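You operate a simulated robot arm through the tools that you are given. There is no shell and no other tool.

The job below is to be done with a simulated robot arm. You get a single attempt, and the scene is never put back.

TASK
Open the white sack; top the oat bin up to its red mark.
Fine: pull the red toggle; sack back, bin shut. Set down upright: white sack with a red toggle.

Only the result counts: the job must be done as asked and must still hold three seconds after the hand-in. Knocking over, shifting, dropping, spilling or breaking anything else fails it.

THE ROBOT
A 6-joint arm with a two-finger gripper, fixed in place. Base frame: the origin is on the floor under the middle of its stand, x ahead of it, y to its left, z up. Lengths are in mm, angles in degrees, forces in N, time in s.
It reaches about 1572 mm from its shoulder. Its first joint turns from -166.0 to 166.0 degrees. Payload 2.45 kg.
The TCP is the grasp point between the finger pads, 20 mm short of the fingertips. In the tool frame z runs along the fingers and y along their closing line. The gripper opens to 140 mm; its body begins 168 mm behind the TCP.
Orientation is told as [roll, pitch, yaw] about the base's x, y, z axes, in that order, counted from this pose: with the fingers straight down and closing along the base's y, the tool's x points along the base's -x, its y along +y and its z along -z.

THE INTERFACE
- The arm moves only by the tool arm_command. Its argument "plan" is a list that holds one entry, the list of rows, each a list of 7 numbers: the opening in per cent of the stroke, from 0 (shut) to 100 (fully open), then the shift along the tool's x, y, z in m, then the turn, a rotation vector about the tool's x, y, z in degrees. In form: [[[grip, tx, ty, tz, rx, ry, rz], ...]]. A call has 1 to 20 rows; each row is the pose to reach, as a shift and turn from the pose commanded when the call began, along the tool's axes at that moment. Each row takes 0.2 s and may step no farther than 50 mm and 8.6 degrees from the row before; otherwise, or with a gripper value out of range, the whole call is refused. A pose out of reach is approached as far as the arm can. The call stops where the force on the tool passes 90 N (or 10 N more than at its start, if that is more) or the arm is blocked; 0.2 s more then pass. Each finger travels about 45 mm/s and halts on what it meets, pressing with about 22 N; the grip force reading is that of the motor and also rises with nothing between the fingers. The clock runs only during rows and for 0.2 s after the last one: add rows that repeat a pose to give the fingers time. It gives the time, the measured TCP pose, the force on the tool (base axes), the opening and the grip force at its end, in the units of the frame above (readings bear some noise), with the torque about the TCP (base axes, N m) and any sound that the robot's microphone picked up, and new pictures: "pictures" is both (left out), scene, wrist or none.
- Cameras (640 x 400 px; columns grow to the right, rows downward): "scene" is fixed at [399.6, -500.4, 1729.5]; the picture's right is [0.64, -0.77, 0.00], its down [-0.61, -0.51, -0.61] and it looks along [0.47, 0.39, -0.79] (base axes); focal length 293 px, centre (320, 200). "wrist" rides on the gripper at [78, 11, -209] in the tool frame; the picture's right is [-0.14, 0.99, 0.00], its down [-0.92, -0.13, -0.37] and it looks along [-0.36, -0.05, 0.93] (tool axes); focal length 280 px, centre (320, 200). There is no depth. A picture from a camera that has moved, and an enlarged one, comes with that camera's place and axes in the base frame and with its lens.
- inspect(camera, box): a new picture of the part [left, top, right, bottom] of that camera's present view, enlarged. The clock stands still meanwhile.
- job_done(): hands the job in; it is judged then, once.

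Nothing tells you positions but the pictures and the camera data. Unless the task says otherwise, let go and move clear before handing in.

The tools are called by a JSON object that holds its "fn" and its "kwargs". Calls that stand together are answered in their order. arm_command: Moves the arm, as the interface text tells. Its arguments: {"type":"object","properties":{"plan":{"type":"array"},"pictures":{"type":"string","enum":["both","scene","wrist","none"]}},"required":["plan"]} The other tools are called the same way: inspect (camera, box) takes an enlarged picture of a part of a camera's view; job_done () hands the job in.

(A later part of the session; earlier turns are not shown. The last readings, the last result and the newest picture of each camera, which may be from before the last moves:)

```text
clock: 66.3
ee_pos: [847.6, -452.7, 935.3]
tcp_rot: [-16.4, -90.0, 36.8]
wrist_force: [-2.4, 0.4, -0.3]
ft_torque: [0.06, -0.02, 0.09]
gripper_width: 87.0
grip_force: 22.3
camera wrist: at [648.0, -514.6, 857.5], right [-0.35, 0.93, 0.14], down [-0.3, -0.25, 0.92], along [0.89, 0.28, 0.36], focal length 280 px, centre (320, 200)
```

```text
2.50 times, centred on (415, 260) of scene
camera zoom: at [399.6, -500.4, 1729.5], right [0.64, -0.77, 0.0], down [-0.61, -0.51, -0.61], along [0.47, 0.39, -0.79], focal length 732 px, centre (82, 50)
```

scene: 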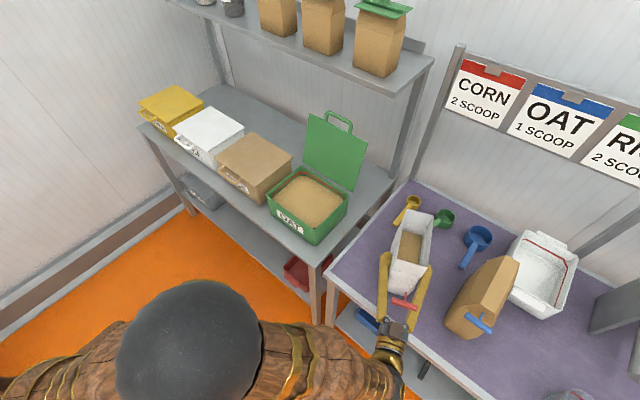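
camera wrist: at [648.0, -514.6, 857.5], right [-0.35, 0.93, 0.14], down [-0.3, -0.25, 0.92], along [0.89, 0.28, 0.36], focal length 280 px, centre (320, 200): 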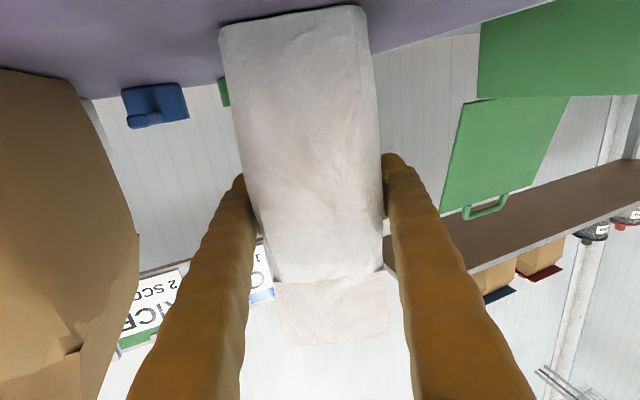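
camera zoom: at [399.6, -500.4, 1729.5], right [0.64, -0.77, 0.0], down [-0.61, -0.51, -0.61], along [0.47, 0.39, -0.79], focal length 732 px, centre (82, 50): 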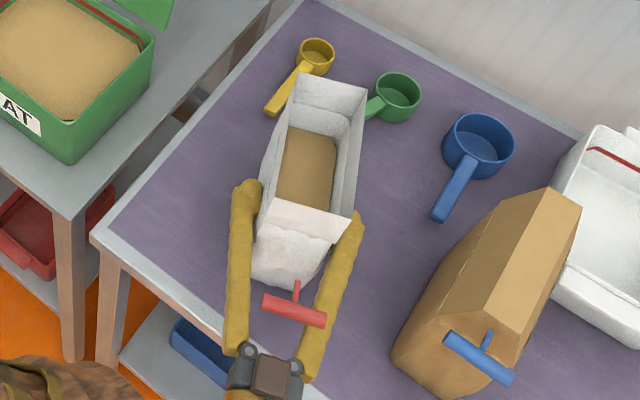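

The sack is gripped at 87 mm width. I'll lift 15 mm and check weight and any slip.

{"fn": "arm_command", "kwargs": {"plan": [[[40, -0.003, 0, 0, 0, 0, 0], [40, -0.007, 0, 0, 0, 0, 0], [40, -0.011, 0, 0, 0, 0, 0], [40, -0.015, 0, 0, 0, 0, 0], [40, -0.015, 0, 0, 0, 0, 0]]]}}

{"fn": "inspect", "kwargs": {"camera": "scene", "box": [350, 180, 480, 340]}}

```text
clock: 67.5
ee_pos: [848.5, -453.7, 950.0]
tcp_rot: [-10.4, -89.9, 31.0]
wrist_force: [0.6, -0.5, -8.0]
ft_torque: [-0.1, 0.22, 0.01]
gripper_width: 87.1
grip_force: 21.9
camera wrist: at [647.7, -514.9, 871.8], right [-0.35, 0.93, 0.14], down [-0.3, -0.25, 0.92], along [0.89, 0.28, 0.36], focal length 280 px, centre (320, 200)
```

scene: 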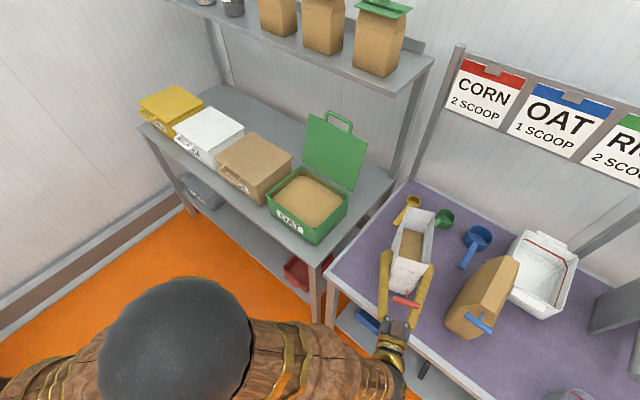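
wrist: 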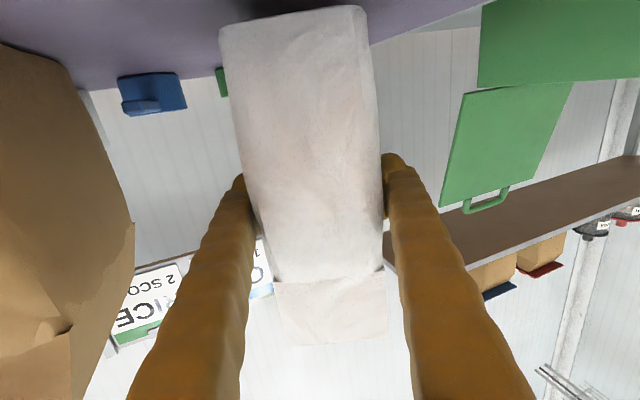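

```text
2.50 times, centred on (415, 260) of scene
camera zoom: at [399.6, -500.4, 1729.5], right [0.64, -0.77, 0.0], down [-0.61, -0.51, -0.61], along [0.47, 0.39, -0.79], focal length 732 px, centre (82, 50)
```

zoom: 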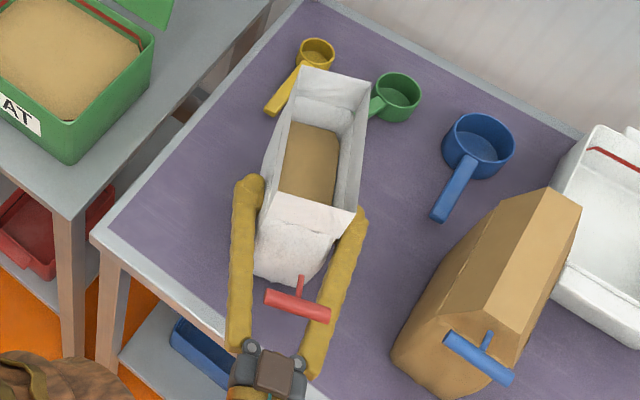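

The sack is lifted (about 8 N) and held steady. I'll raise it to clear everything and carry it, still upright, toward the open oat bin while turning to yaw 45°.

{"fn": "arm_command", "kwargs": {"plan": [[[40, -0.015, 0, 0, 0, 0, 0], [40, -0.04, 0, 0, 0, 0, 0], [40, -0.07, 0, 0, 0, 0, 0], [40, -0.1, 0, 0, 0, 0, 0], [40, -0.122, 0, 0, 0, 0, 0], [40, -0.135, 0, 0, 0, 0, 0], [40, -0.135, 0, 0, 0, 0, 0]]]}}

{"fn": "inspect", "kwargs": {"camera": "scene", "box": [340, 150, 500, 340]}}

```text
clock: 69.2
ee_pos: [847.5, -452.2, 1083.1]
tcp_rot: [-14.5, -89.9, 35.0]
wrist_force: [-0.6, 0.3, -7.6]
ft_torque: [-0.05, 0.22, 0.0]
gripper_width: 86.9
grip_force: 22.4
camera wrist: at [645.5, -514.4, 1005.6], right [-0.35, 0.93, 0.14], down [-0.3, -0.25, 0.92], along [0.89, 0.28, 0.36], focal length 280 px, centre (320, 200)
```

scene: 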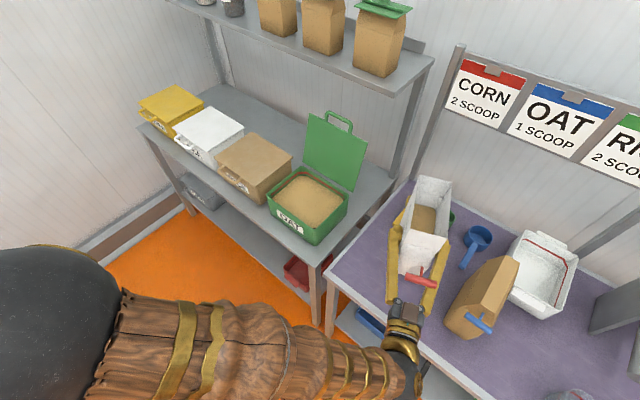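
wrist: 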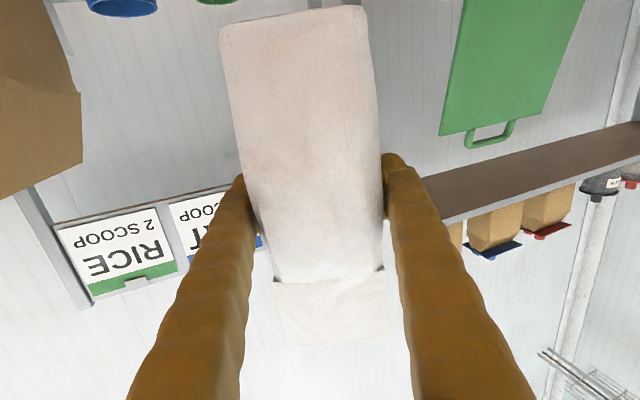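

```text
2.11 times, centred on (420, 245) of scene
camera zoom: at [399.6, -500.4, 1729.5], right [0.64, -0.77, 0.0], down [-0.61, -0.51, -0.61], along [0.47, 0.39, -0.79], focal length 616 px, centre (110, 105)
```

zoom: 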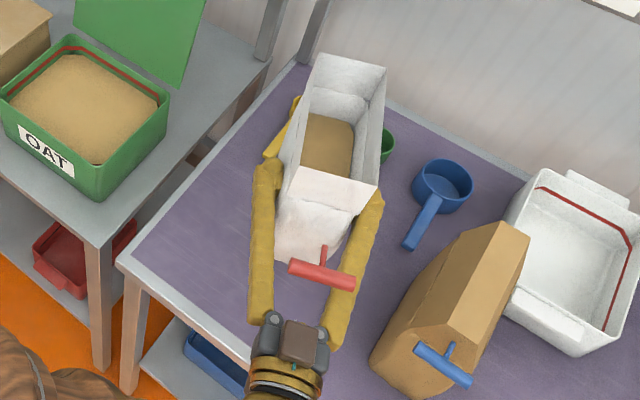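

The grip holds steadily at about 7.6 N. Now I carry the sack over to the bin's front-left side.

{"fn": "arm_command", "kwargs": {"plan": [[[40, 0, 0.0146, 0.0025, -0.735, 0, 0], [40, 0, 0.0389, 0.0067, -1.96, 0, 0], [40, 0, 0.0729, 0.0125, -3.675, 0, 0], [40, 0, 0.1117, 0.0191, -5.635, 0, 0], [40, 0, 0.1506, 0.0258, -7.595, 0, 0], [40, 0, 0.1894, 0.0324, -9.555, 0, 0], [40, 0, 0.2283, 0.0391, -11.515, 0, 0], [40, 0, 0.2671, 0.0458, -13.475, 0, 0], [40, 0, 0.306, 0.0524, -15.435, 0, 0], [40, 0, 0.3448, 0.0591, -17.395, 0, 0], [40, 0, 0.3837, 0.0657, -19.355, 0, 0], [40, 0, 0.4177, 0.0716, -21.07, 0, 0], [40, 0, 0.4468, 0.0765, -22.54, 0, 0], [40, 0, 0.4711, 0.0807, -23.765, 0, 0], [40, 0, 0.4857, 0.0832, -24.5, 0, 0], [40, 0, 0.4857, 0.0832, -24.5, 0, 0]]]}}

{"fn": "inspect", "kwargs": {"camera": "scene", "box": [220, 100, 400, 280]}}

{"fn": "inspect", "kwargs": {"camera": "scene", "box": [380, 180, 520, 320]}}

```text
clock: 72.5
ee_pos: [754.3, 30.2, 1084.9]
tcp_rot: [2.8, -89.8, 42.0]
wrist_force: [-0.5, 0.7, -7.1]
ft_torque: [-0.17, 0.18, -0.04]
gripper_width: 87.1
grip_force: 21.4
camera wrist: at [598.6, -109.1, 1006.0], right [-0.7, 0.7, 0.14], down [-0.17, -0.35, 0.92], along [0.69, 0.62, 0.36], focal length 280 px, centre (320, 200)
```

scene: 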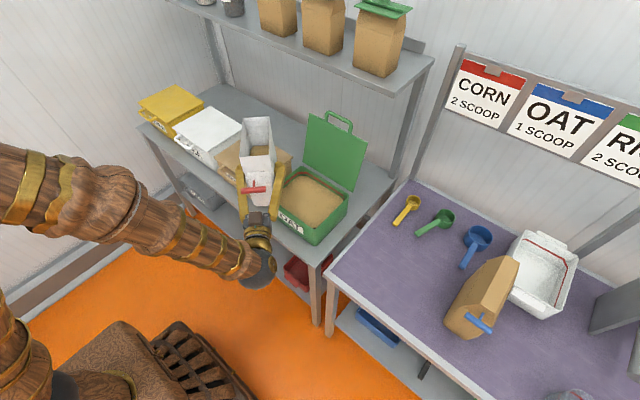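
wrist: 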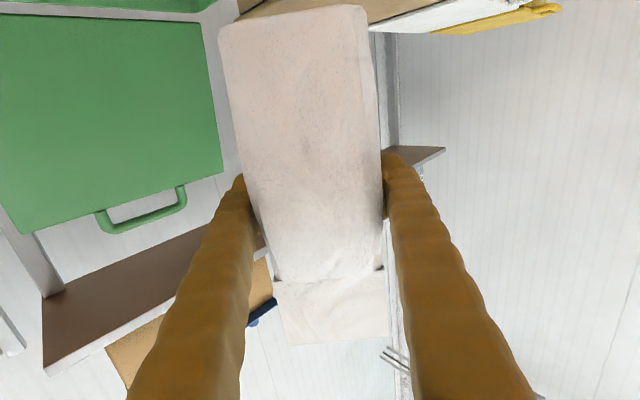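

```text
2.22 times, centred on (310, 190) of scene
camera zoom: at [399.6, -500.4, 1729.5], right [0.64, -0.77, 0.0], down [-0.61, -0.51, -0.61], along [0.47, 0.39, -0.79], focal length 650 px, centre (342, 222)
```

zoom: 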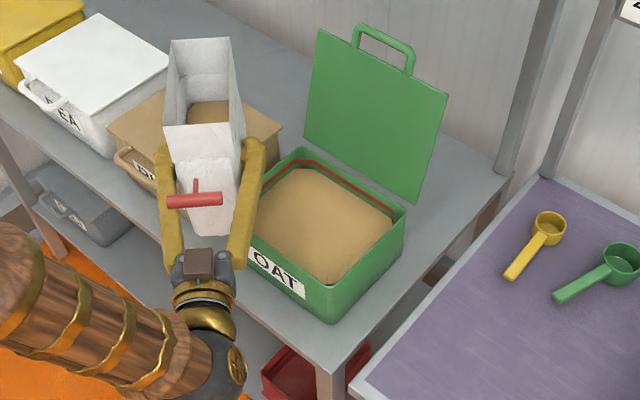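

```text
2.86 times, centred on (450, 250) of scene
camera zoom: at [399.6, -500.4, 1729.5], right [0.64, -0.77, 0.0], down [-0.61, -0.51, -0.61], along [0.47, 0.39, -0.79], focal length 836 px, centre (-51, 57)
```

zoom: 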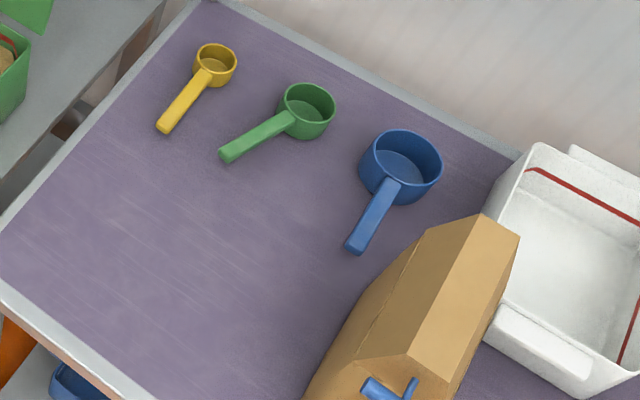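

All scoops are visible: yellow and blue unmoved, green's handle has swung about 20° (I'll set it right later). Now I roll the sack toward the bin, first to 60°, staying short of flow.

{"fn": "arm_command", "kwargs": {"plan": [[[40, 0, 0, 0, 0, 0, 4], [40, 0, 0, 0, 0, 0, 9], [40, 0, 0, 0, 0, 0, 14], [40, 0, 0, 0, 0, 0, 19], [40, 0, 0, 0, 0, 0, 24], [40, 0, 0, 0, 0, 0, 29], [40, 0, 0, 0, 0, 0, 34], [40, 0.005, 0, 0, 0, 0, 39], [40, 0.012, 0, 0, 0, 0, 44], [40, 0.025, 0, 0, 0, 0, 49], [40, 0.04, 0, 0, 0, 0, 53], [40, 0.055, 0, 0, 0, 0, 57], [40, 0.065, 0, 0, 0, 0, 60], [40, 0.065, 0, 0, 0, 0, 60]]]}}

{"fn": "inspect", "kwargs": {"camera": "scene", "box": [220, 100, 400, 280]}}

```text
clock: 75.5
ee_pos: [756.6, 31.4, 1019.8]
tcp_rot: [89.8, -30.0, -45.1]
wrist_force: [-0.8, 0.7, -7.0]
ft_torque: [-0.25, 0.05, 0.02]
gripper_width: 87.0
grip_force: 22.6
camera wrist: at [556.1, -63.2, 990.8], right [-0.26, 0.27, 0.93], down [0.35, -0.87, 0.35], along [0.9, 0.41, 0.14], focal length 280 px, centre (320, 200)
```

scene: 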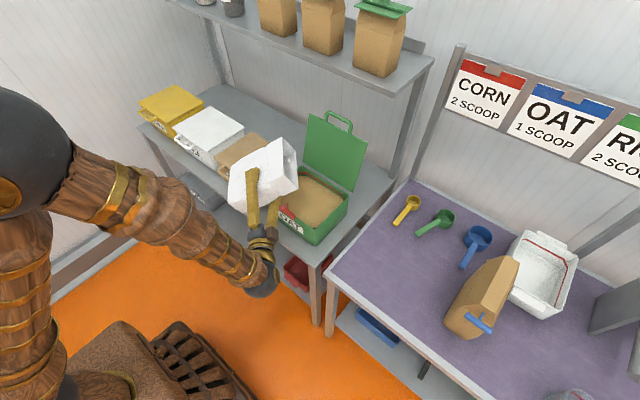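
wrist: 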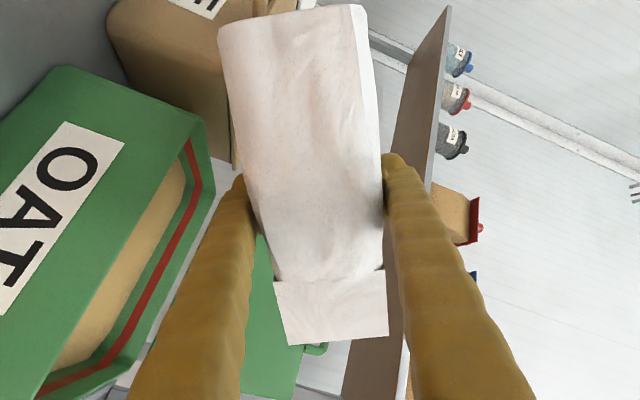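

```text
2.22 times, centred on (310, 190) of scene
camera zoom: at [399.6, -500.4, 1729.5], right [0.64, -0.77, 0.0], down [-0.61, -0.51, -0.61], along [0.47, 0.39, -0.79], focal length 650 px, centre (342, 222)
```

zoom: 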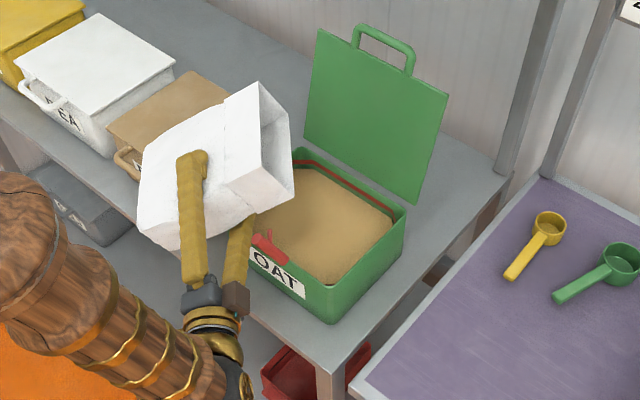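

The sack's mouth is over the bin and nothing has flowed yet. I'll go to 75° while lowering a little and watch.

{"fn": "arm_command", "kwargs": {"plan": [[[40, 0.0015, -0.0026, 0, 0, 0, 3], [40, 0.003, -0.0052, 0, 0, 0, 6], [40, 0.0045, -0.0078, 0, 0, 0, 9], [40, 0.006, -0.0104, 0, 0, 0, 12], [40, 0.0075, -0.013, 0, 0, 0, 15], [40, 0.0075, -0.013, 0, 0, 0, 15]]]}}

{"fn": "inspect", "kwargs": {"camera": "scene", "box": [250, 120, 360, 250]}}

{"fn": "inspect", "kwargs": {"camera": "wrist", "box": [0, 50, 260, 400]}}

```text
clock: 77.0
ee_pos: [756.5, 32.6, 1002.9]
tcp_rot: [89.8, -15.0, -45.0]
wrist_force: [1.3, -0.1, -7.2]
ft_torque: [-0.22, 0.05, -0.04]
gripper_width: 87.1
grip_force: 22.2
camera wrist: at [552.4, -59.4, 994.8], right [-0.09, 0.09, 0.99], down [0.39, -0.91, 0.11], along [0.92, 0.4, 0.04], focal length 280 px, centre (320, 200)
```

scene: 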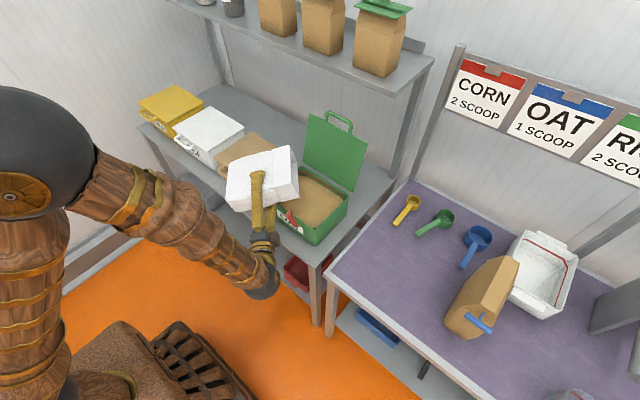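
wrist: 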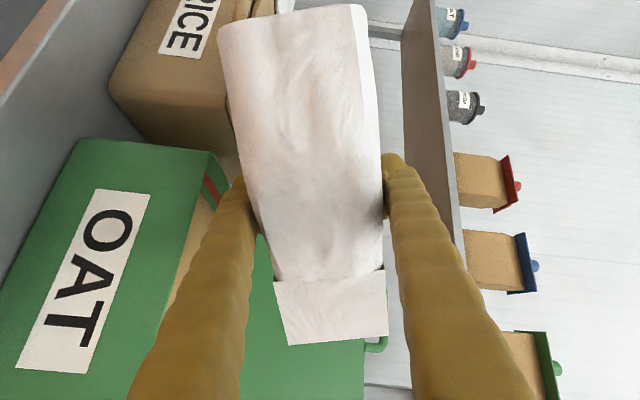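

```text
3.08 times, centred on (305, 185) of scene
camera zoom: at [399.6, -500.4, 1729.5], right [0.64, -0.77, 0.0], down [-0.61, -0.51, -0.61], along [0.47, 0.39, -0.79], focal length 901 px, centre (366, 246)
```

zoom: 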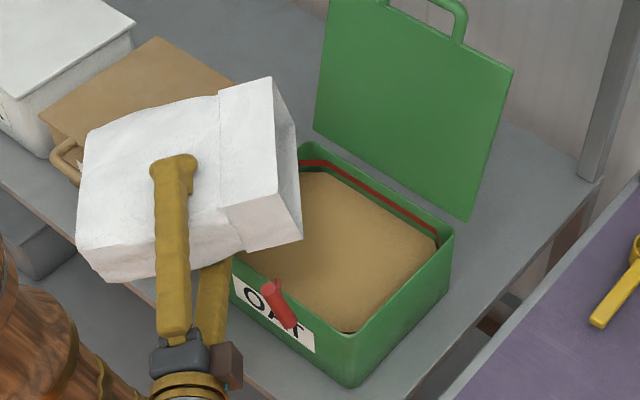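

```text
1.14 times, centred on (130, 225) of wrist
camera zoom: at [552.4, -59.4, 994.8], right [-0.09, 0.09, 0.99], down [0.39, -0.91, 0.11], along [0.92, 0.4, 0.04], focal length 320 px, centre (537, 171)
```

zoom: 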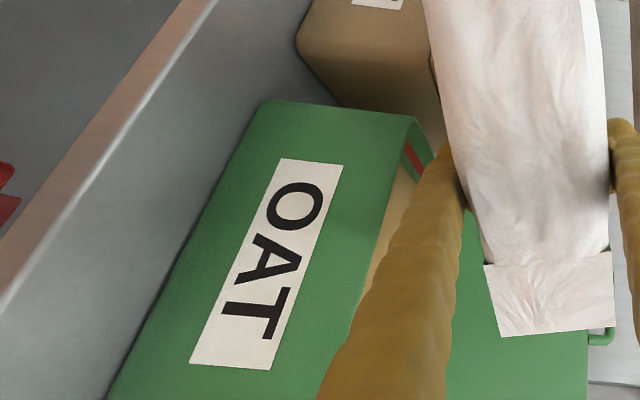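

No flow yet at 75°, nothing spilled. I'll continue in small steps, watching the weight and the bin.

{"fn": "arm_command", "kwargs": {"plan": [[[40, 0, 0, 0, 0, 0, 2], [40, 0, 0, 0, 0, 0, 4], [40, 0, 0, 0, 0, 0, 5], [40, 0, 0, 0, 0, 0, 5]]], "pictures": "none"}}

{"fn": "inspect", "kwargs": {"camera": "scene", "box": [250, 120, 360, 250]}}

```text
clock: 78.0
ee_pos: [755.6, 30.6, 1004.9]
tcp_rot: [89.9, -10.0, -45.0]
wrist_force: [0.2, 0.4, -7.5]
ft_torque: [-0.29, 0.1, 0.02]
gripper_width: 87.1
grip_force: 22.0
```

```text
3.08 times, centred on (305, 185) of scene
camera zoom: at [399.6, -500.4, 1729.5], right [0.64, -0.77, 0.0], down [-0.61, -0.51, -0.61], along [0.47, 0.39, -0.79], focal length 901 px, centre (366, 246)
```

zoom: 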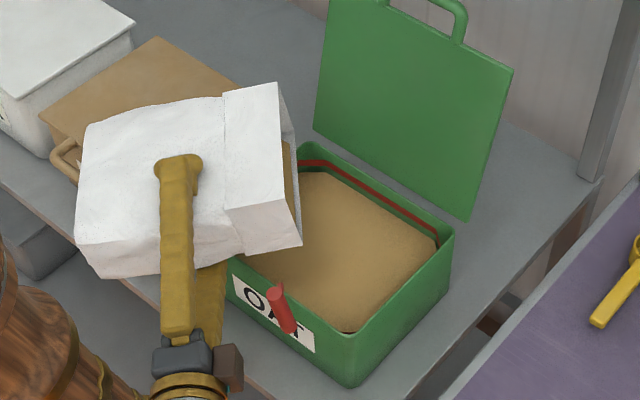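

Oats have reached the lip at 80°. I'll go on by 2° and hold.

{"fn": "arm_command", "kwargs": {"plan": [[[40, 0, 0, 0, 0, 0, 1], [40, 0, 0, 0, 0, 0, 2], [40, 0, 0, 0, 0, 0, 2], [40, 0, 0, 0, 0, 0, 2], [40, 0, 0, 0, 0, 0, 2]]], "pictures": "none"}}

{"fn": "inspect", "kwargs": {"camera": "scene", "box": [250, 120, 360, 250]}}

```text
clock: 79.2
ee_pos: [756.6, 31.2, 1004.8]
tcp_rot: [89.9, -8.1, -45.0]
wrist_force: [0.0, -0.2, -7.1]
ft_torque: [-0.2, 0.06, 0.0]
gripper_width: 86.5
grip_force: 21.7
```

```text
3.08 times, centred on (305, 185) of scene
camera zoom: at [399.6, -500.4, 1729.5], right [0.64, -0.77, 0.0], down [-0.61, -0.51, -0.61], along [0.47, 0.39, -0.79], focal length 901 px, centre (366, 246)
```

zoom: 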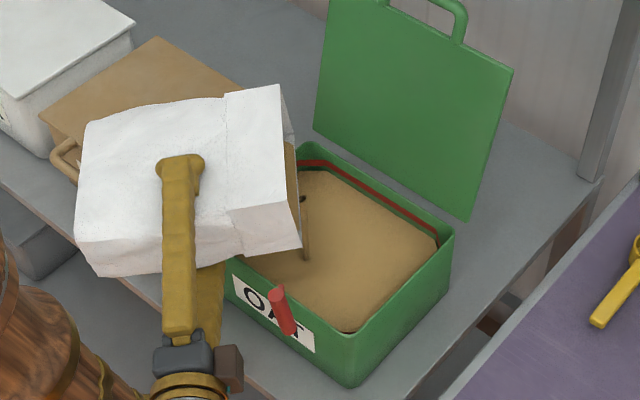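

A thin stream is now falling from the lip into the middle of the bin. I'll hold this angle and watch how the level and weight change.

{"fn": "arm_command", "kwargs": {"plan": [[[40, 0, 0, 0, 0, 0, 0], [40, 0, 0, 0, 0, 0, 0], [40, 0, 0, 0, 0, 0, 0], [40, 0, 0, 0, 0, 0, 0], [40, 0, 0, 0, 0, 0, 0]]], "pictures": "none"}}

{"fn": "inspect", "kwargs": {"camera": "scene", "box": [250, 120, 360, 250]}}

```text
clock: 80.3
ee_pos: [756.3, 31.8, 1004.5]
tcp_rot: [89.8, -8.0, -45.0]
wrist_force: [0.2, 0.2, -6.9]
ft_torque: [-0.25, 0.06, 0.0]
gripper_width: 87.1
grip_force: 22.0
```

```text
3.08 times, centred on (305, 185) of scene
camera zoom: at [399.6, -500.4, 1729.5], right [0.64, -0.77, 0.0], down [-0.61, -0.51, -0.61], along [0.47, 0.39, -0.79], focal length 901 px, centre (366, 246)
```

zoom: 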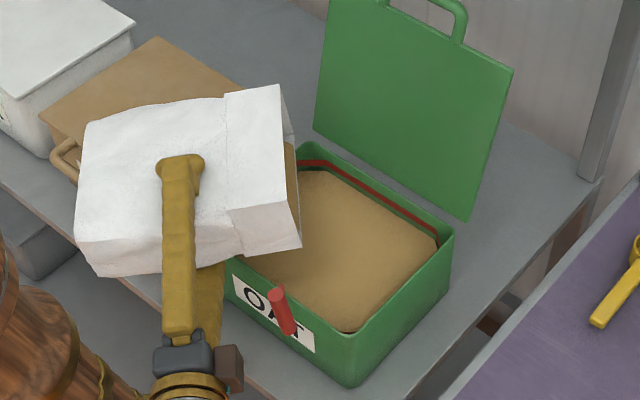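

The flow stopped by itself, so the amount poured follows the angle. I'll continue in 2° steps, checking the level against the red mark.

{"fn": "arm_command", "kwargs": {"plan": [[[40, 0, 0, 0, 0, 0, 1], [40, 0, 0, 0, 0, 0, 2], [40, 0, 0, 0, 0, 0, 2], [40, 0, 0, 0, 0, 0, 2], [40, 0, 0, 0, 0, 0, 2], [40, 0, 0, 0, 0, 0, 2], [40, 0, 0, 0, 0, 0, 2]]], "pictures": "none"}}

{"fn": "inspect", "kwargs": {"camera": "scene", "box": [280, 150, 352, 220]}}

```text
clock: 82.0
ee_pos: [756.0, 31.8, 1003.7]
tcp_rot: [89.8, -6.0, -45.1]
wrist_force: [0.0, 0.8, -5.7]
ft_torque: [-0.19, 0.06, -0.01]
gripper_width: 86.9
grip_force: 22.3
```

```text
5.71 times, centred on (316, 185) of scene
camera zoom: at [399.6, -500.4, 1729.5], right [0.64, -0.77, 0.0], down [-0.61, -0.51, -0.61], along [0.47, 0.39, -0.79], focal length 1673 px, centre (343, 286)
```

zoom: 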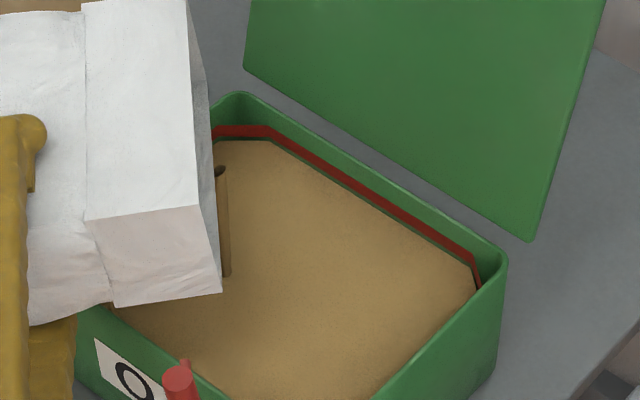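

The level has risen to just below the red band and a stream is still running. The clock is paused, so I'll zoom in tightly on the back wall mark.

{"fn": "inspect", "kwargs": {"camera": "scene", "box": [305, 165, 345, 200]}}

{"fn": "inspect", "kwargs": {"camera": "scene", "box": [300, 165, 330, 190]}}

```text
11.43 times, centred on (325, 182) of scene
camera zoom: at [399.6, -500.4, 1729.5], right [0.64, -0.77, 0.0], down [-0.61, -0.51, -0.61], along [0.47, 0.39, -0.79], focal length 3345 px, centre (263, 400)
```

zoom: 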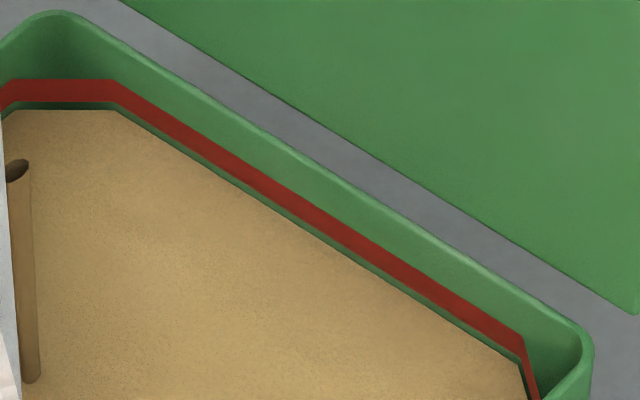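

```text
16.00 times, centred on (315, 178) of scene
camera zoom: at [399.6, -500.4, 1729.5], right [0.64, -0.77, 0.0], down [-0.61, -0.51, -0.61], along [0.47, 0.39, -0.79], focal length 4684 px, centre (400, 560)
```

zoom: 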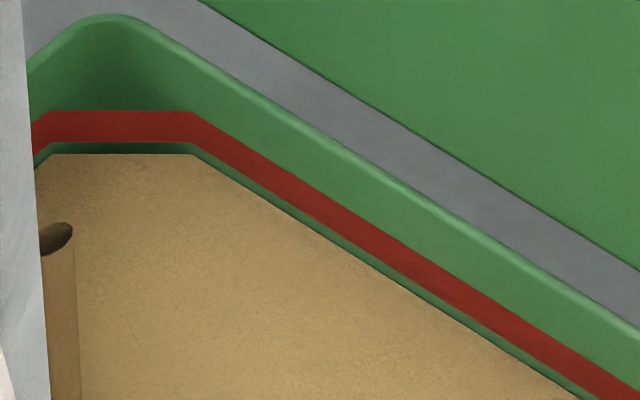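

The oats are about 4 mm below the band's lower edge and about 10 mm below its middle. I'll let it run briefly and look again.

{"fn": "arm_command", "kwargs": {"plan": [[[40, 0, 0, 0, 0, 0, 0], [40, 0, 0, 0, 0, 0, 0]]], "pictures": "none"}}

{"fn": "inspect", "kwargs": {"camera": "scene", "box": [305, 165, 345, 200]}}

```text
clock: 82.5
ee_pos: [757.0, 30.9, 1003.2]
tcp_rot: [89.9, -6.0, -45.1]
wrist_force: [-0.1, -0.4, -6.1]
ft_torque: [-0.16, 0.07, 0.0]
gripper_width: 86.9
grip_force: 21.4
```

```text
11.43 times, centred on (325, 182) of scene
camera zoom: at [399.6, -500.4, 1729.5], right [0.64, -0.77, 0.0], down [-0.61, -0.51, -0.61], along [0.47, 0.39, -0.79], focal length 3345 px, centre (263, 400)
```

zoom: 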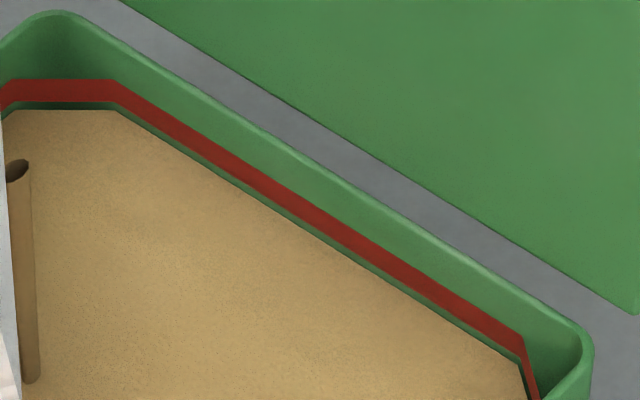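

{"fn": "arm_command", "kwargs": {"plan": [[[40, 0, 0, 0, 0, 0, 0], [40, 0, 0, 0, 0, 0, 0], [40, 0, 0, 0, 0, 0, 0], [40, 0, 0, 0, 0, 0, 0]]], "pictures": "none"}}

{"fn": "inspect", "kwargs": {"camera": "scene", "box": [305, 165, 345, 200]}}

```text
clock: 83.5
ee_pos: [756.2, 31.6, 1004.9]
tcp_rot: [89.9, -6.0, -45.1]
wrist_force: [0.2, 0.4, -5.5]
ft_torque: [-0.2, 0.05, 0.02]
gripper_width: 87.1
grip_force: 22.0
```

```text
11.43 times, centred on (325, 182) of scene
camera zoom: at [399.6, -500.4, 1729.5], right [0.64, -0.77, 0.0], down [-0.61, -0.51, -0.61], along [0.47, 0.39, -0.79], focal length 3345 px, centre (263, 400)
```

zoom: 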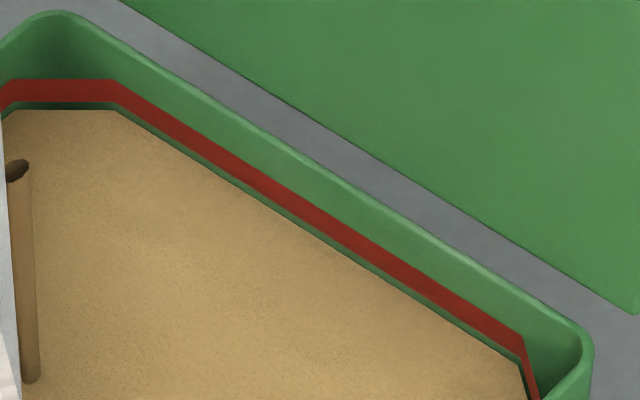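

The level hardly changes at this angle now. I'll add 1° and watch.

{"fn": "arm_command", "kwargs": {"plan": [[[40, 0, 0, 0, 0, 0, 0.5], [40, 0, 0, 0, 0, 0, 1], [40, 0, 0, 0, 0, 0, 1], [40, 0, 0, 0, 0, 0, 1]]], "pictures": "none"}}

{"fn": "inspect", "kwargs": {"camera": "scene", "box": [305, 165, 345, 200]}}

```text
clock: 84.5
ee_pos: [757.4, 32.8, 1004.1]
tcp_rot: [89.8, -5.0, -45.1]
wrist_force: [0.7, -0.6, -4.5]
ft_torque: [-0.14, 0.02, 0.0]
gripper_width: 86.9
grip_force: 21.9
```

```text
11.43 times, centred on (325, 182) of scene
camera zoom: at [399.6, -500.4, 1729.5], right [0.64, -0.77, 0.0], down [-0.61, -0.51, -0.61], along [0.47, 0.39, -0.79], focal length 3345 px, centre (263, 400)
```

zoom: 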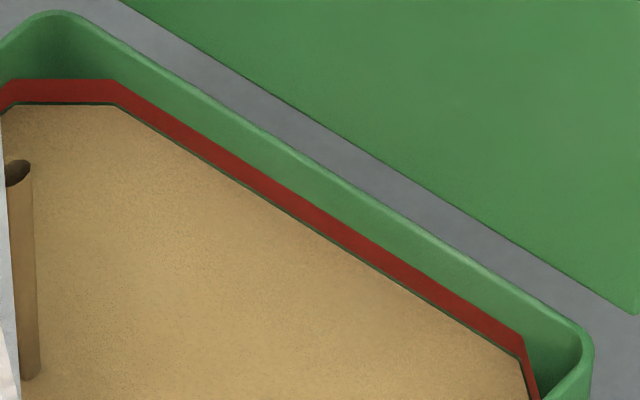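

The oats now touch the lower edge of the band. I'll add another 1° and look again.

{"fn": "arm_command", "kwargs": {"plan": [[[40, 0, 0, 0, 0, 0, 0.5], [40, 0, 0, 0, 0, 0, 1], [40, 0, 0, 0, 0, 0, 1]]], "pictures": "none"}}

{"fn": "inspect", "kwargs": {"camera": "scene", "box": [305, 165, 345, 200]}}

```text
clock: 85.3
ee_pos: [755.9, 31.4, 1005.5]
tcp_rot: [89.9, -4.0, -45.1]
wrist_force: [0.1, 0.2, -5.5]
ft_torque: [-0.15, 0.02, -0.02]
gripper_width: 86.7
grip_force: 22.2
```

```text
11.43 times, centred on (325, 182) of scene
camera zoom: at [399.6, -500.4, 1729.5], right [0.64, -0.77, 0.0], down [-0.61, -0.51, -0.61], along [0.47, 0.39, -0.79], focal length 3345 px, centre (263, 400)
```

zoom: 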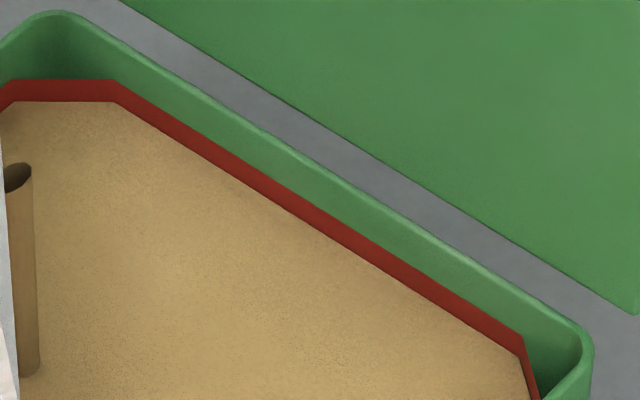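

{"fn": "arm_command", "kwargs": {"plan": [[[40, 0, 0, 0, 0, 0, 0]]], "pictures": "none"}}

{"fn": "inspect", "kwargs": {"camera": "scene", "box": [305, 165, 345, 200]}}

```text
clock: 85.8
ee_pos: [756.2, 32.7, 1004.2]
tcp_rot: [90.0, -4.0, -45.1]
wrist_force: [-0.5, 0.7, -4.5]
ft_torque: [-0.17, 0.02, -0.02]
gripper_width: 86.7
grip_force: 22.5
```

```text
11.43 times, centred on (325, 182) of scene
camera zoom: at [399.6, -500.4, 1729.5], right [0.64, -0.77, 0.0], down [-0.61, -0.51, -0.61], along [0.47, 0.39, -0.79], focal length 3345 px, centre (263, 400)
```

zoom: 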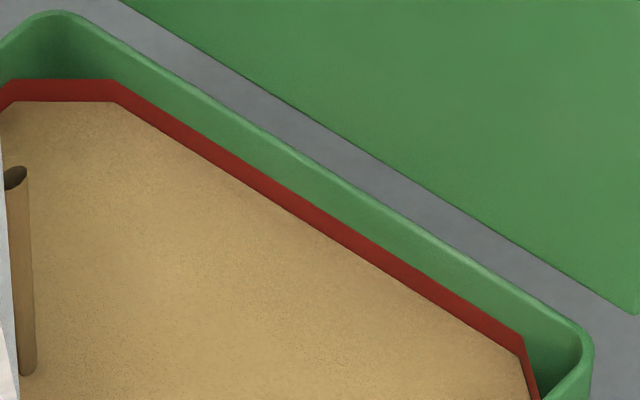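

The oats are level with the lower edge of the red band. I'll go a little further so the surface reaches the middle of the band.

{"fn": "arm_command", "kwargs": {"plan": [[[40, 0, 0, 0, 0, 0, 0.5], [40, 0, 0, 0, 0, 0, 1], [40, 0, 0, 0, 0, 0, 1]]], "pictures": "none"}}

{"fn": "inspect", "kwargs": {"camera": "scene", "box": [305, 165, 345, 200]}}

```text
clock: 86.5
ee_pos: [757.2, 30.5, 1004.4]
tcp_rot: [90.0, -3.1, -45.0]
wrist_force: [-0.2, 0.1, -3.7]
ft_torque: [-0.17, 0.07, 0.02]
gripper_width: 87.0
grip_force: 21.9
```

```text
11.43 times, centred on (325, 182) of scene
camera zoom: at [399.6, -500.4, 1729.5], right [0.64, -0.77, 0.0], down [-0.61, -0.51, -0.61], along [0.47, 0.39, -0.79], focal length 3345 px, centre (263, 400)
```

zoom: 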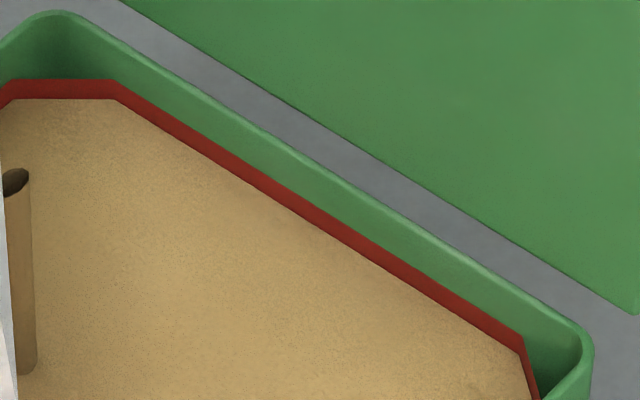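

{"fn": "arm_command", "kwargs": {"plan": [[[40, 0, 0, 0, 0, 0, 0], [40, 0, 0, 0, 0, 0, 0]]], "pictures": "none"}}

{"fn": "inspect", "kwargs": {"camera": "scene", "box": [305, 165, 345, 200]}}

```text
clock: 87.2
ee_pos: [757.9, 31.1, 1003.1]
tcp_rot: [89.9, -2.9, -45.2]
wrist_force: [-1.1, -0.3, -4.2]
ft_torque: [-0.11, 0.04, -0.02]
gripper_width: 87.1
grip_force: 22.1
```

```text
11.43 times, centred on (325, 182) of scene
camera zoom: at [399.6, -500.4, 1729.5], right [0.64, -0.77, 0.0], down [-0.61, -0.51, -0.61], along [0.47, 0.39, -0.79], focal length 3345 px, centre (263, 400)
```

zoom: 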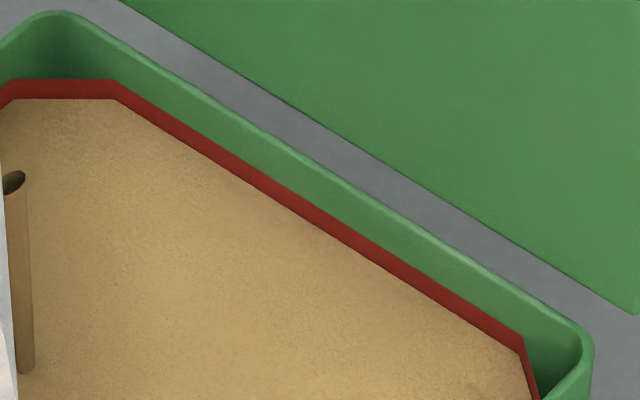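

{"fn": "arm_command", "kwargs": {"plan": [[[40, 0, 0, 0, 0, 0, 0.5], [40, 0, 0, 0, 0, 0, 1], [40, 0, 0, 0, 0, 0, 1], [40, 0, 0, 0, 0, 0, 1]]], "pictures": "none"}}

{"fn": "inspect", "kwargs": {"camera": "scene", "box": [305, 165, 345, 200]}}

```text
clock: 88.2
ee_pos: [755.6, 31.5, 1004.0]
tcp_rot: [89.9, -2.0, -45.1]
wrist_force: [-0.2, 0.4, -3.8]
ft_torque: [-0.11, 0.05, -0.01]
gripper_width: 86.8
grip_force: 21.9
```

```text
11.43 times, centred on (325, 182) of scene
camera zoom: at [399.6, -500.4, 1729.5], right [0.64, -0.77, 0.0], down [-0.61, -0.51, -0.61], along [0.47, 0.39, -0.79], focal length 3345 px, centre (263, 400)
```

zoom: 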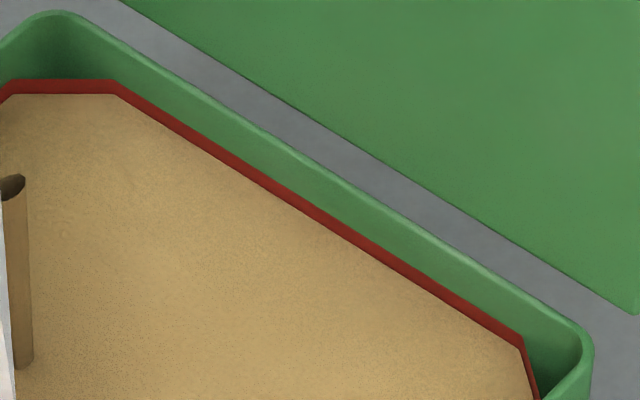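

The surface is now at about the middle of the red band. I'll roll back at once to stop the flow, raise, and bring the sack upright.

{"fn": "arm_command", "kwargs": {"plan": [[[40, 0, 0, 0, 0, 0, -7], [40, 0, 0.004, 0, 0, 0, -13], [40, -0.001, 0.025, 0, 0, 0, -14], [40, -0.002, 0.055, 0, 0, 0, -16], [40, -0.003, 0.085, 0, 0, 0, -20], [40, -0.003, 0.085, 0, 0, 0, -26], [40, -0.003, 0.085, 0, 0, 0, -33], [40, -0.003, 0.085, 0, 0, 0, -40], [40, -0.003, 0.085, 0, 0, 0, -47], [40, -0.003, 0.085, 0, 0, 0, -54], [40, -0.003, 0.085, 0, 0, 0, -61], [40, -0.003, 0.085, 0, 0, 0, -68], [40, -0.003, 0.085, 0, 0, 0, -75], [40, -0.003, 0.085, 0, 0, 0, -82], [40, -0.003, 0.085, 0, 0, 0, -88], [40, -0.003, 0.085, 0, 0, 0, -88]]]}}

{"fn": "inspect", "kwargs": {"camera": "scene", "box": [305, 165, 345, 200]}}

{"fn": "inspect", "kwargs": {"camera": "scene", "box": [220, 100, 380, 280]}}

```text
clock: 91.5
ee_pos: [756.3, 31.9, 1089.7]
tcp_rot: [-28.1, -89.9, 73.0]
wrist_force: [0.9, -0.7, -4.4]
ft_torque: [-0.07, 0.05, 0.0]
gripper_width: 87.0
grip_force: 21.7
camera wrist: at [600.5, -107.4, 1011.6], right [-0.7, 0.7, 0.14], down [-0.17, -0.35, 0.92], along [0.69, 0.62, 0.36], focal length 280 px, centre (320, 200)
```

scene: 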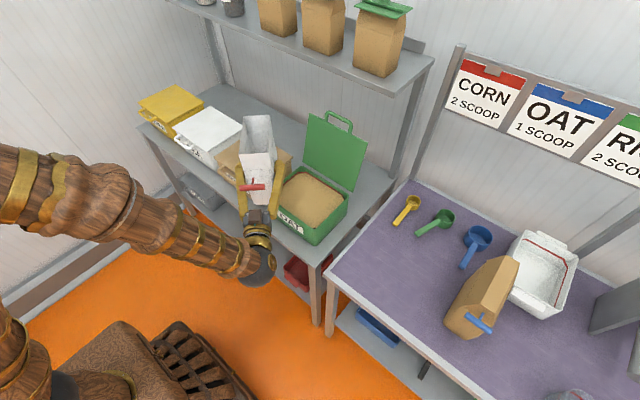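
wrist: 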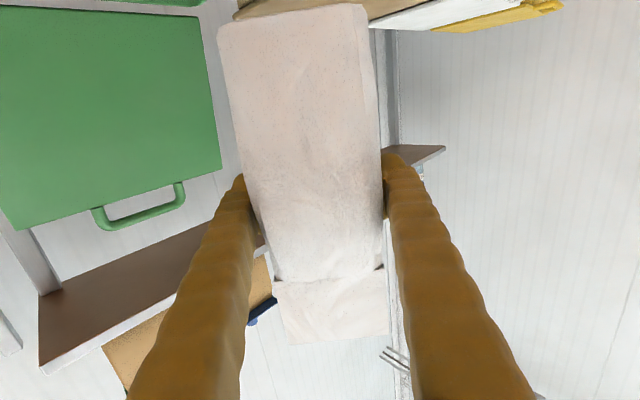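

```text
11.43 times, centred on (325, 182) of scene
camera zoom: at [399.6, -500.4, 1729.5], right [0.64, -0.77, 0.0], down [-0.61, -0.51, -0.61], along [0.47, 0.39, -0.79], focal length 3345 px, centre (263, 400)
```

zoom: 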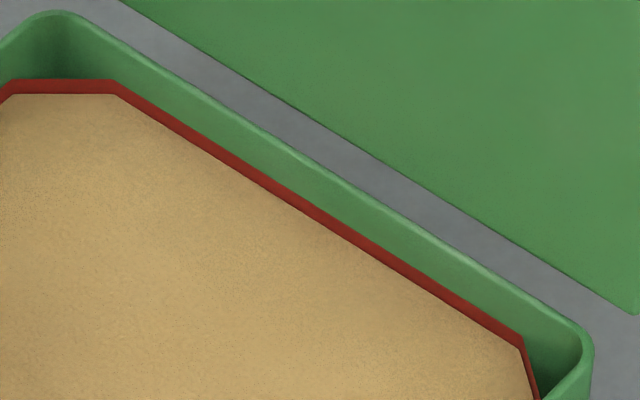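

```text
2.22 times, centred on (300, 190) of scene
camera zoom: at [399.6, -500.4, 1729.5], right [0.64, -0.77, 0.0], down [-0.61, -0.51, -0.61], along [0.47, 0.39, -0.79], focal length 650 px, centre (364, 222)
```

zoom: 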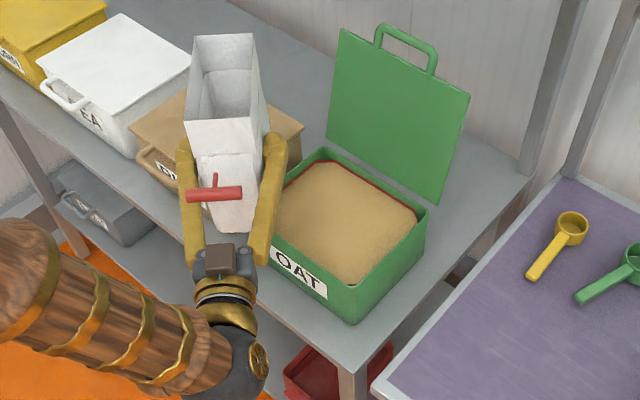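

The bin's oats now lie at about mid-band and nothing was spilled. I'll carry the sack back over its original spot, turning it to yaw 0.

{"fn": "arm_command", "kwargs": {"plan": [[[40, 0, -0.0108, -0.0063, 1.35, 0, 0], [40, 0, -0.0287, -0.0168, 3.6, 0, 0], [40, 0, -0.0538, -0.0314, 6.75, 0, 0], [40, 0, -0.0825, -0.0482, 10.35, 0, 0], [40, 0, -0.1113, -0.0649, 13.95, 0, 0], [40, 0, -0.14, -0.0817, 17.55, 0, 0], [40, 0, -0.1687, -0.0984, 21.15, 0, 0], [40, 0, -0.1974, -0.1152, 24.75, 0, 0], [40, 0, -0.2261, -0.1319, 28.35, 0, 0], [40, 0, -0.2548, -0.1487, 31.95, 0, 0], [40, 0, -0.2835, -0.1654, 35.55, 0, 0], [40, 0, -0.3087, -0.1801, 38.7, 0, 0], [40, 0, -0.3302, -0.1926, 41.4, 0, 0], [40, 0, -0.3481, -0.2031, 43.65, 0, 0], [40, 0, -0.3589, -0.2094, 45, 0, 0], [40, 0, -0.3589, -0.2094, 45, 0, 0]]]}}

{"fn": "inspect", "kwargs": {"camera": "scene", "box": [350, 150, 480, 310]}}

{"fn": "inspect", "kwargs": {"camera": "scene", "box": [250, 150, 360, 250]}}

```text
clock: 95.0
ee_pos: [861.8, -369.8, 1090.2]
tcp_rot: [-36.4, -90.0, 36.3]
wrist_force: [0.8, -0.2, -4.0]
ft_torque: [-0.02, 0.11, -0.01]
gripper_width: 86.8
grip_force: 21.9
camera wrist: at [653.2, -357.9, 1011.2], right [0.0, 0.99, 0.14], down [-0.37, -0.13, 0.92], along [0.93, -0.05, 0.36], focal length 280 px, centre (320, 200)
```

scene: 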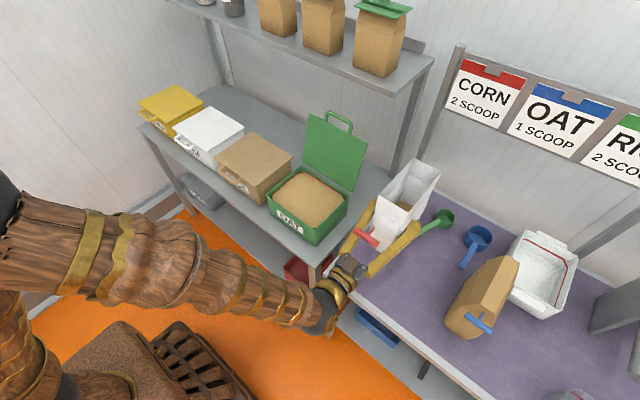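
wrist: 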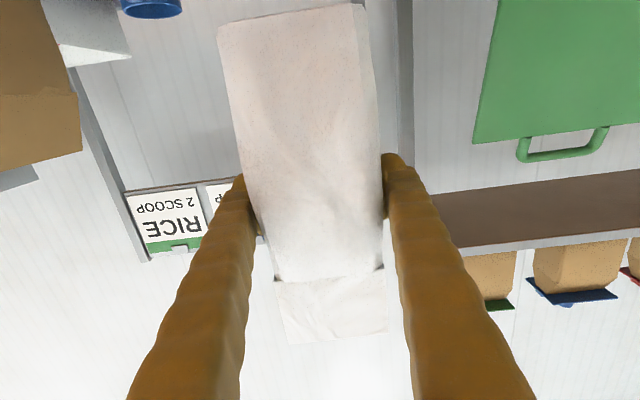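

```text
2.50 times, centred on (415, 230) of scene
camera zoom: at [399.6, -500.4, 1729.5], right [0.64, -0.77, 0.0], down [-0.61, -0.51, -0.61], along [0.47, 0.39, -0.79], focal length 732 px, centre (82, 125)
```

zoom: 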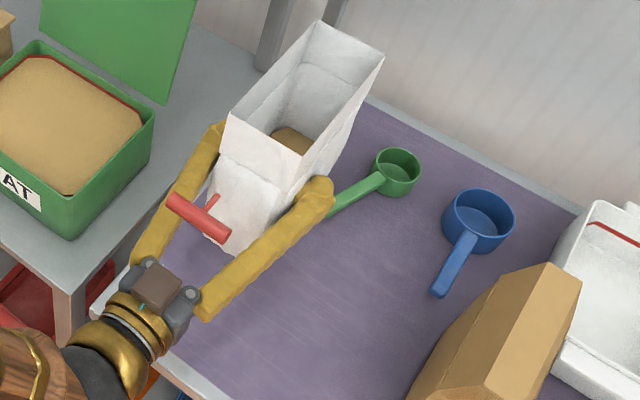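

```text
4.00 times, centred on (305, 200) of scene
camera zoom: at [399.6, -500.4, 1729.5], right [0.64, -0.77, 0.0], down [-0.61, -0.51, -0.61], along [0.47, 0.39, -0.79], focal length 1171 px, centre (380, 200)
```

zoom: 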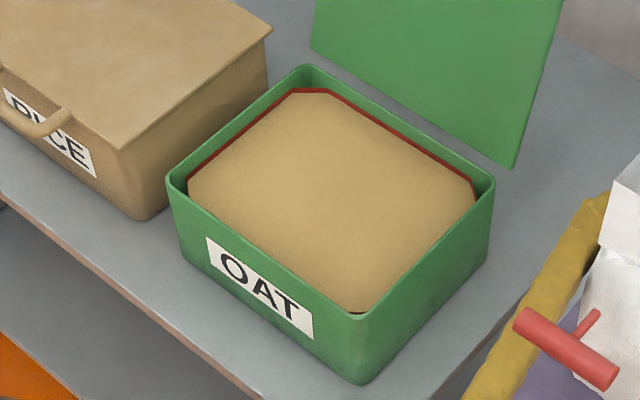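

The sack is over its place, aligned within a couple of mm and about a degree. I'll lower it gently to the bench.

{"fn": "arm_command", "kwargs": {"plan": [[[40, 0.02, 0, 0, 0, 0, 0], [40, 0.05, 0.0015, 0.0015, 0, 0, 0], [40, 0.085, 0.0015, 0.0015, 0, 0, 0], [40, 0.115, 0.0015, 0.0015, 0, 0, 0], [40, 0.135, 0.0015, 0.0015, 0, 0, 0], [40, 0.146, 0.0015, 0.0015, 0, 0, 0], [40, 0.15, 0.0015, 0.0015, 0, 0, 0], [40, 0.152, 0.0015, 0.0015, 0, 0, 0]]]}}

{"fn": "inspect", "kwargs": {"camera": "scene", "box": [350, 180, 480, 310]}}

```text
clock: 96.8
ee_pos: [861.4, -368.3, 939.1]
tcp_rot: [-85.0, -89.9, 84.9]
wrist_force: [-3.6, -1.3, 6.6]
ft_torque: [0.31, -0.65, 0.04]
gripper_width: 86.9
grip_force: 22.1
camera wrist: at [653.1, -357.2, 860.7], right [0.0, 0.99, 0.14], down [-0.37, -0.13, 0.92], along [0.93, -0.05, 0.36], focal length 280 px, centre (320, 200)
```

scene: 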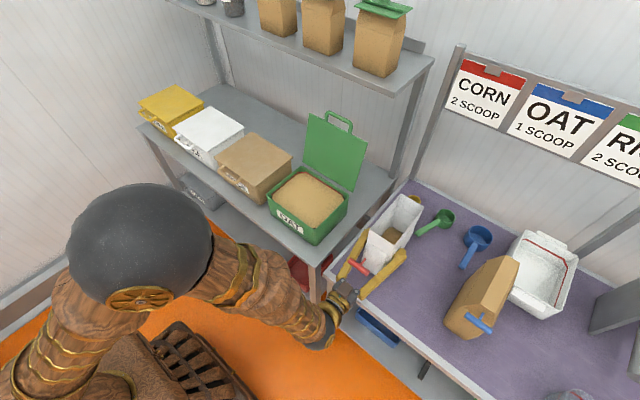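
wrist: 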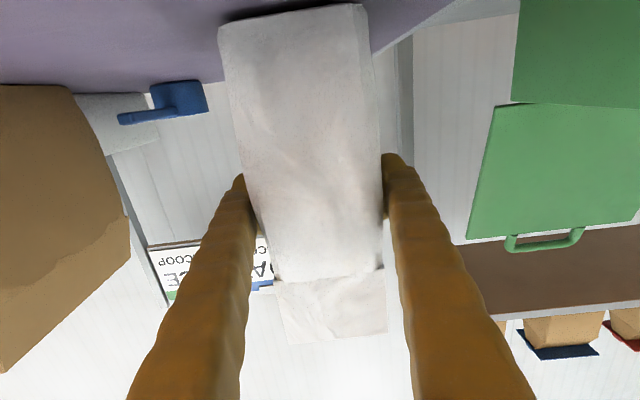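

```text
3.08 times, centred on (415, 245) of scene
camera zoom: at [399.6, -500.4, 1729.5], right [0.64, -0.77, 0.0], down [-0.61, -0.51, -0.61], along [0.47, 0.39, -0.79], focal length 901 px, centre (28, 62)
```

zoom: 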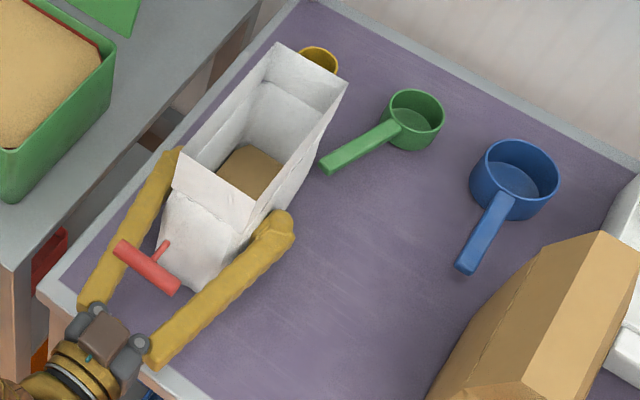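

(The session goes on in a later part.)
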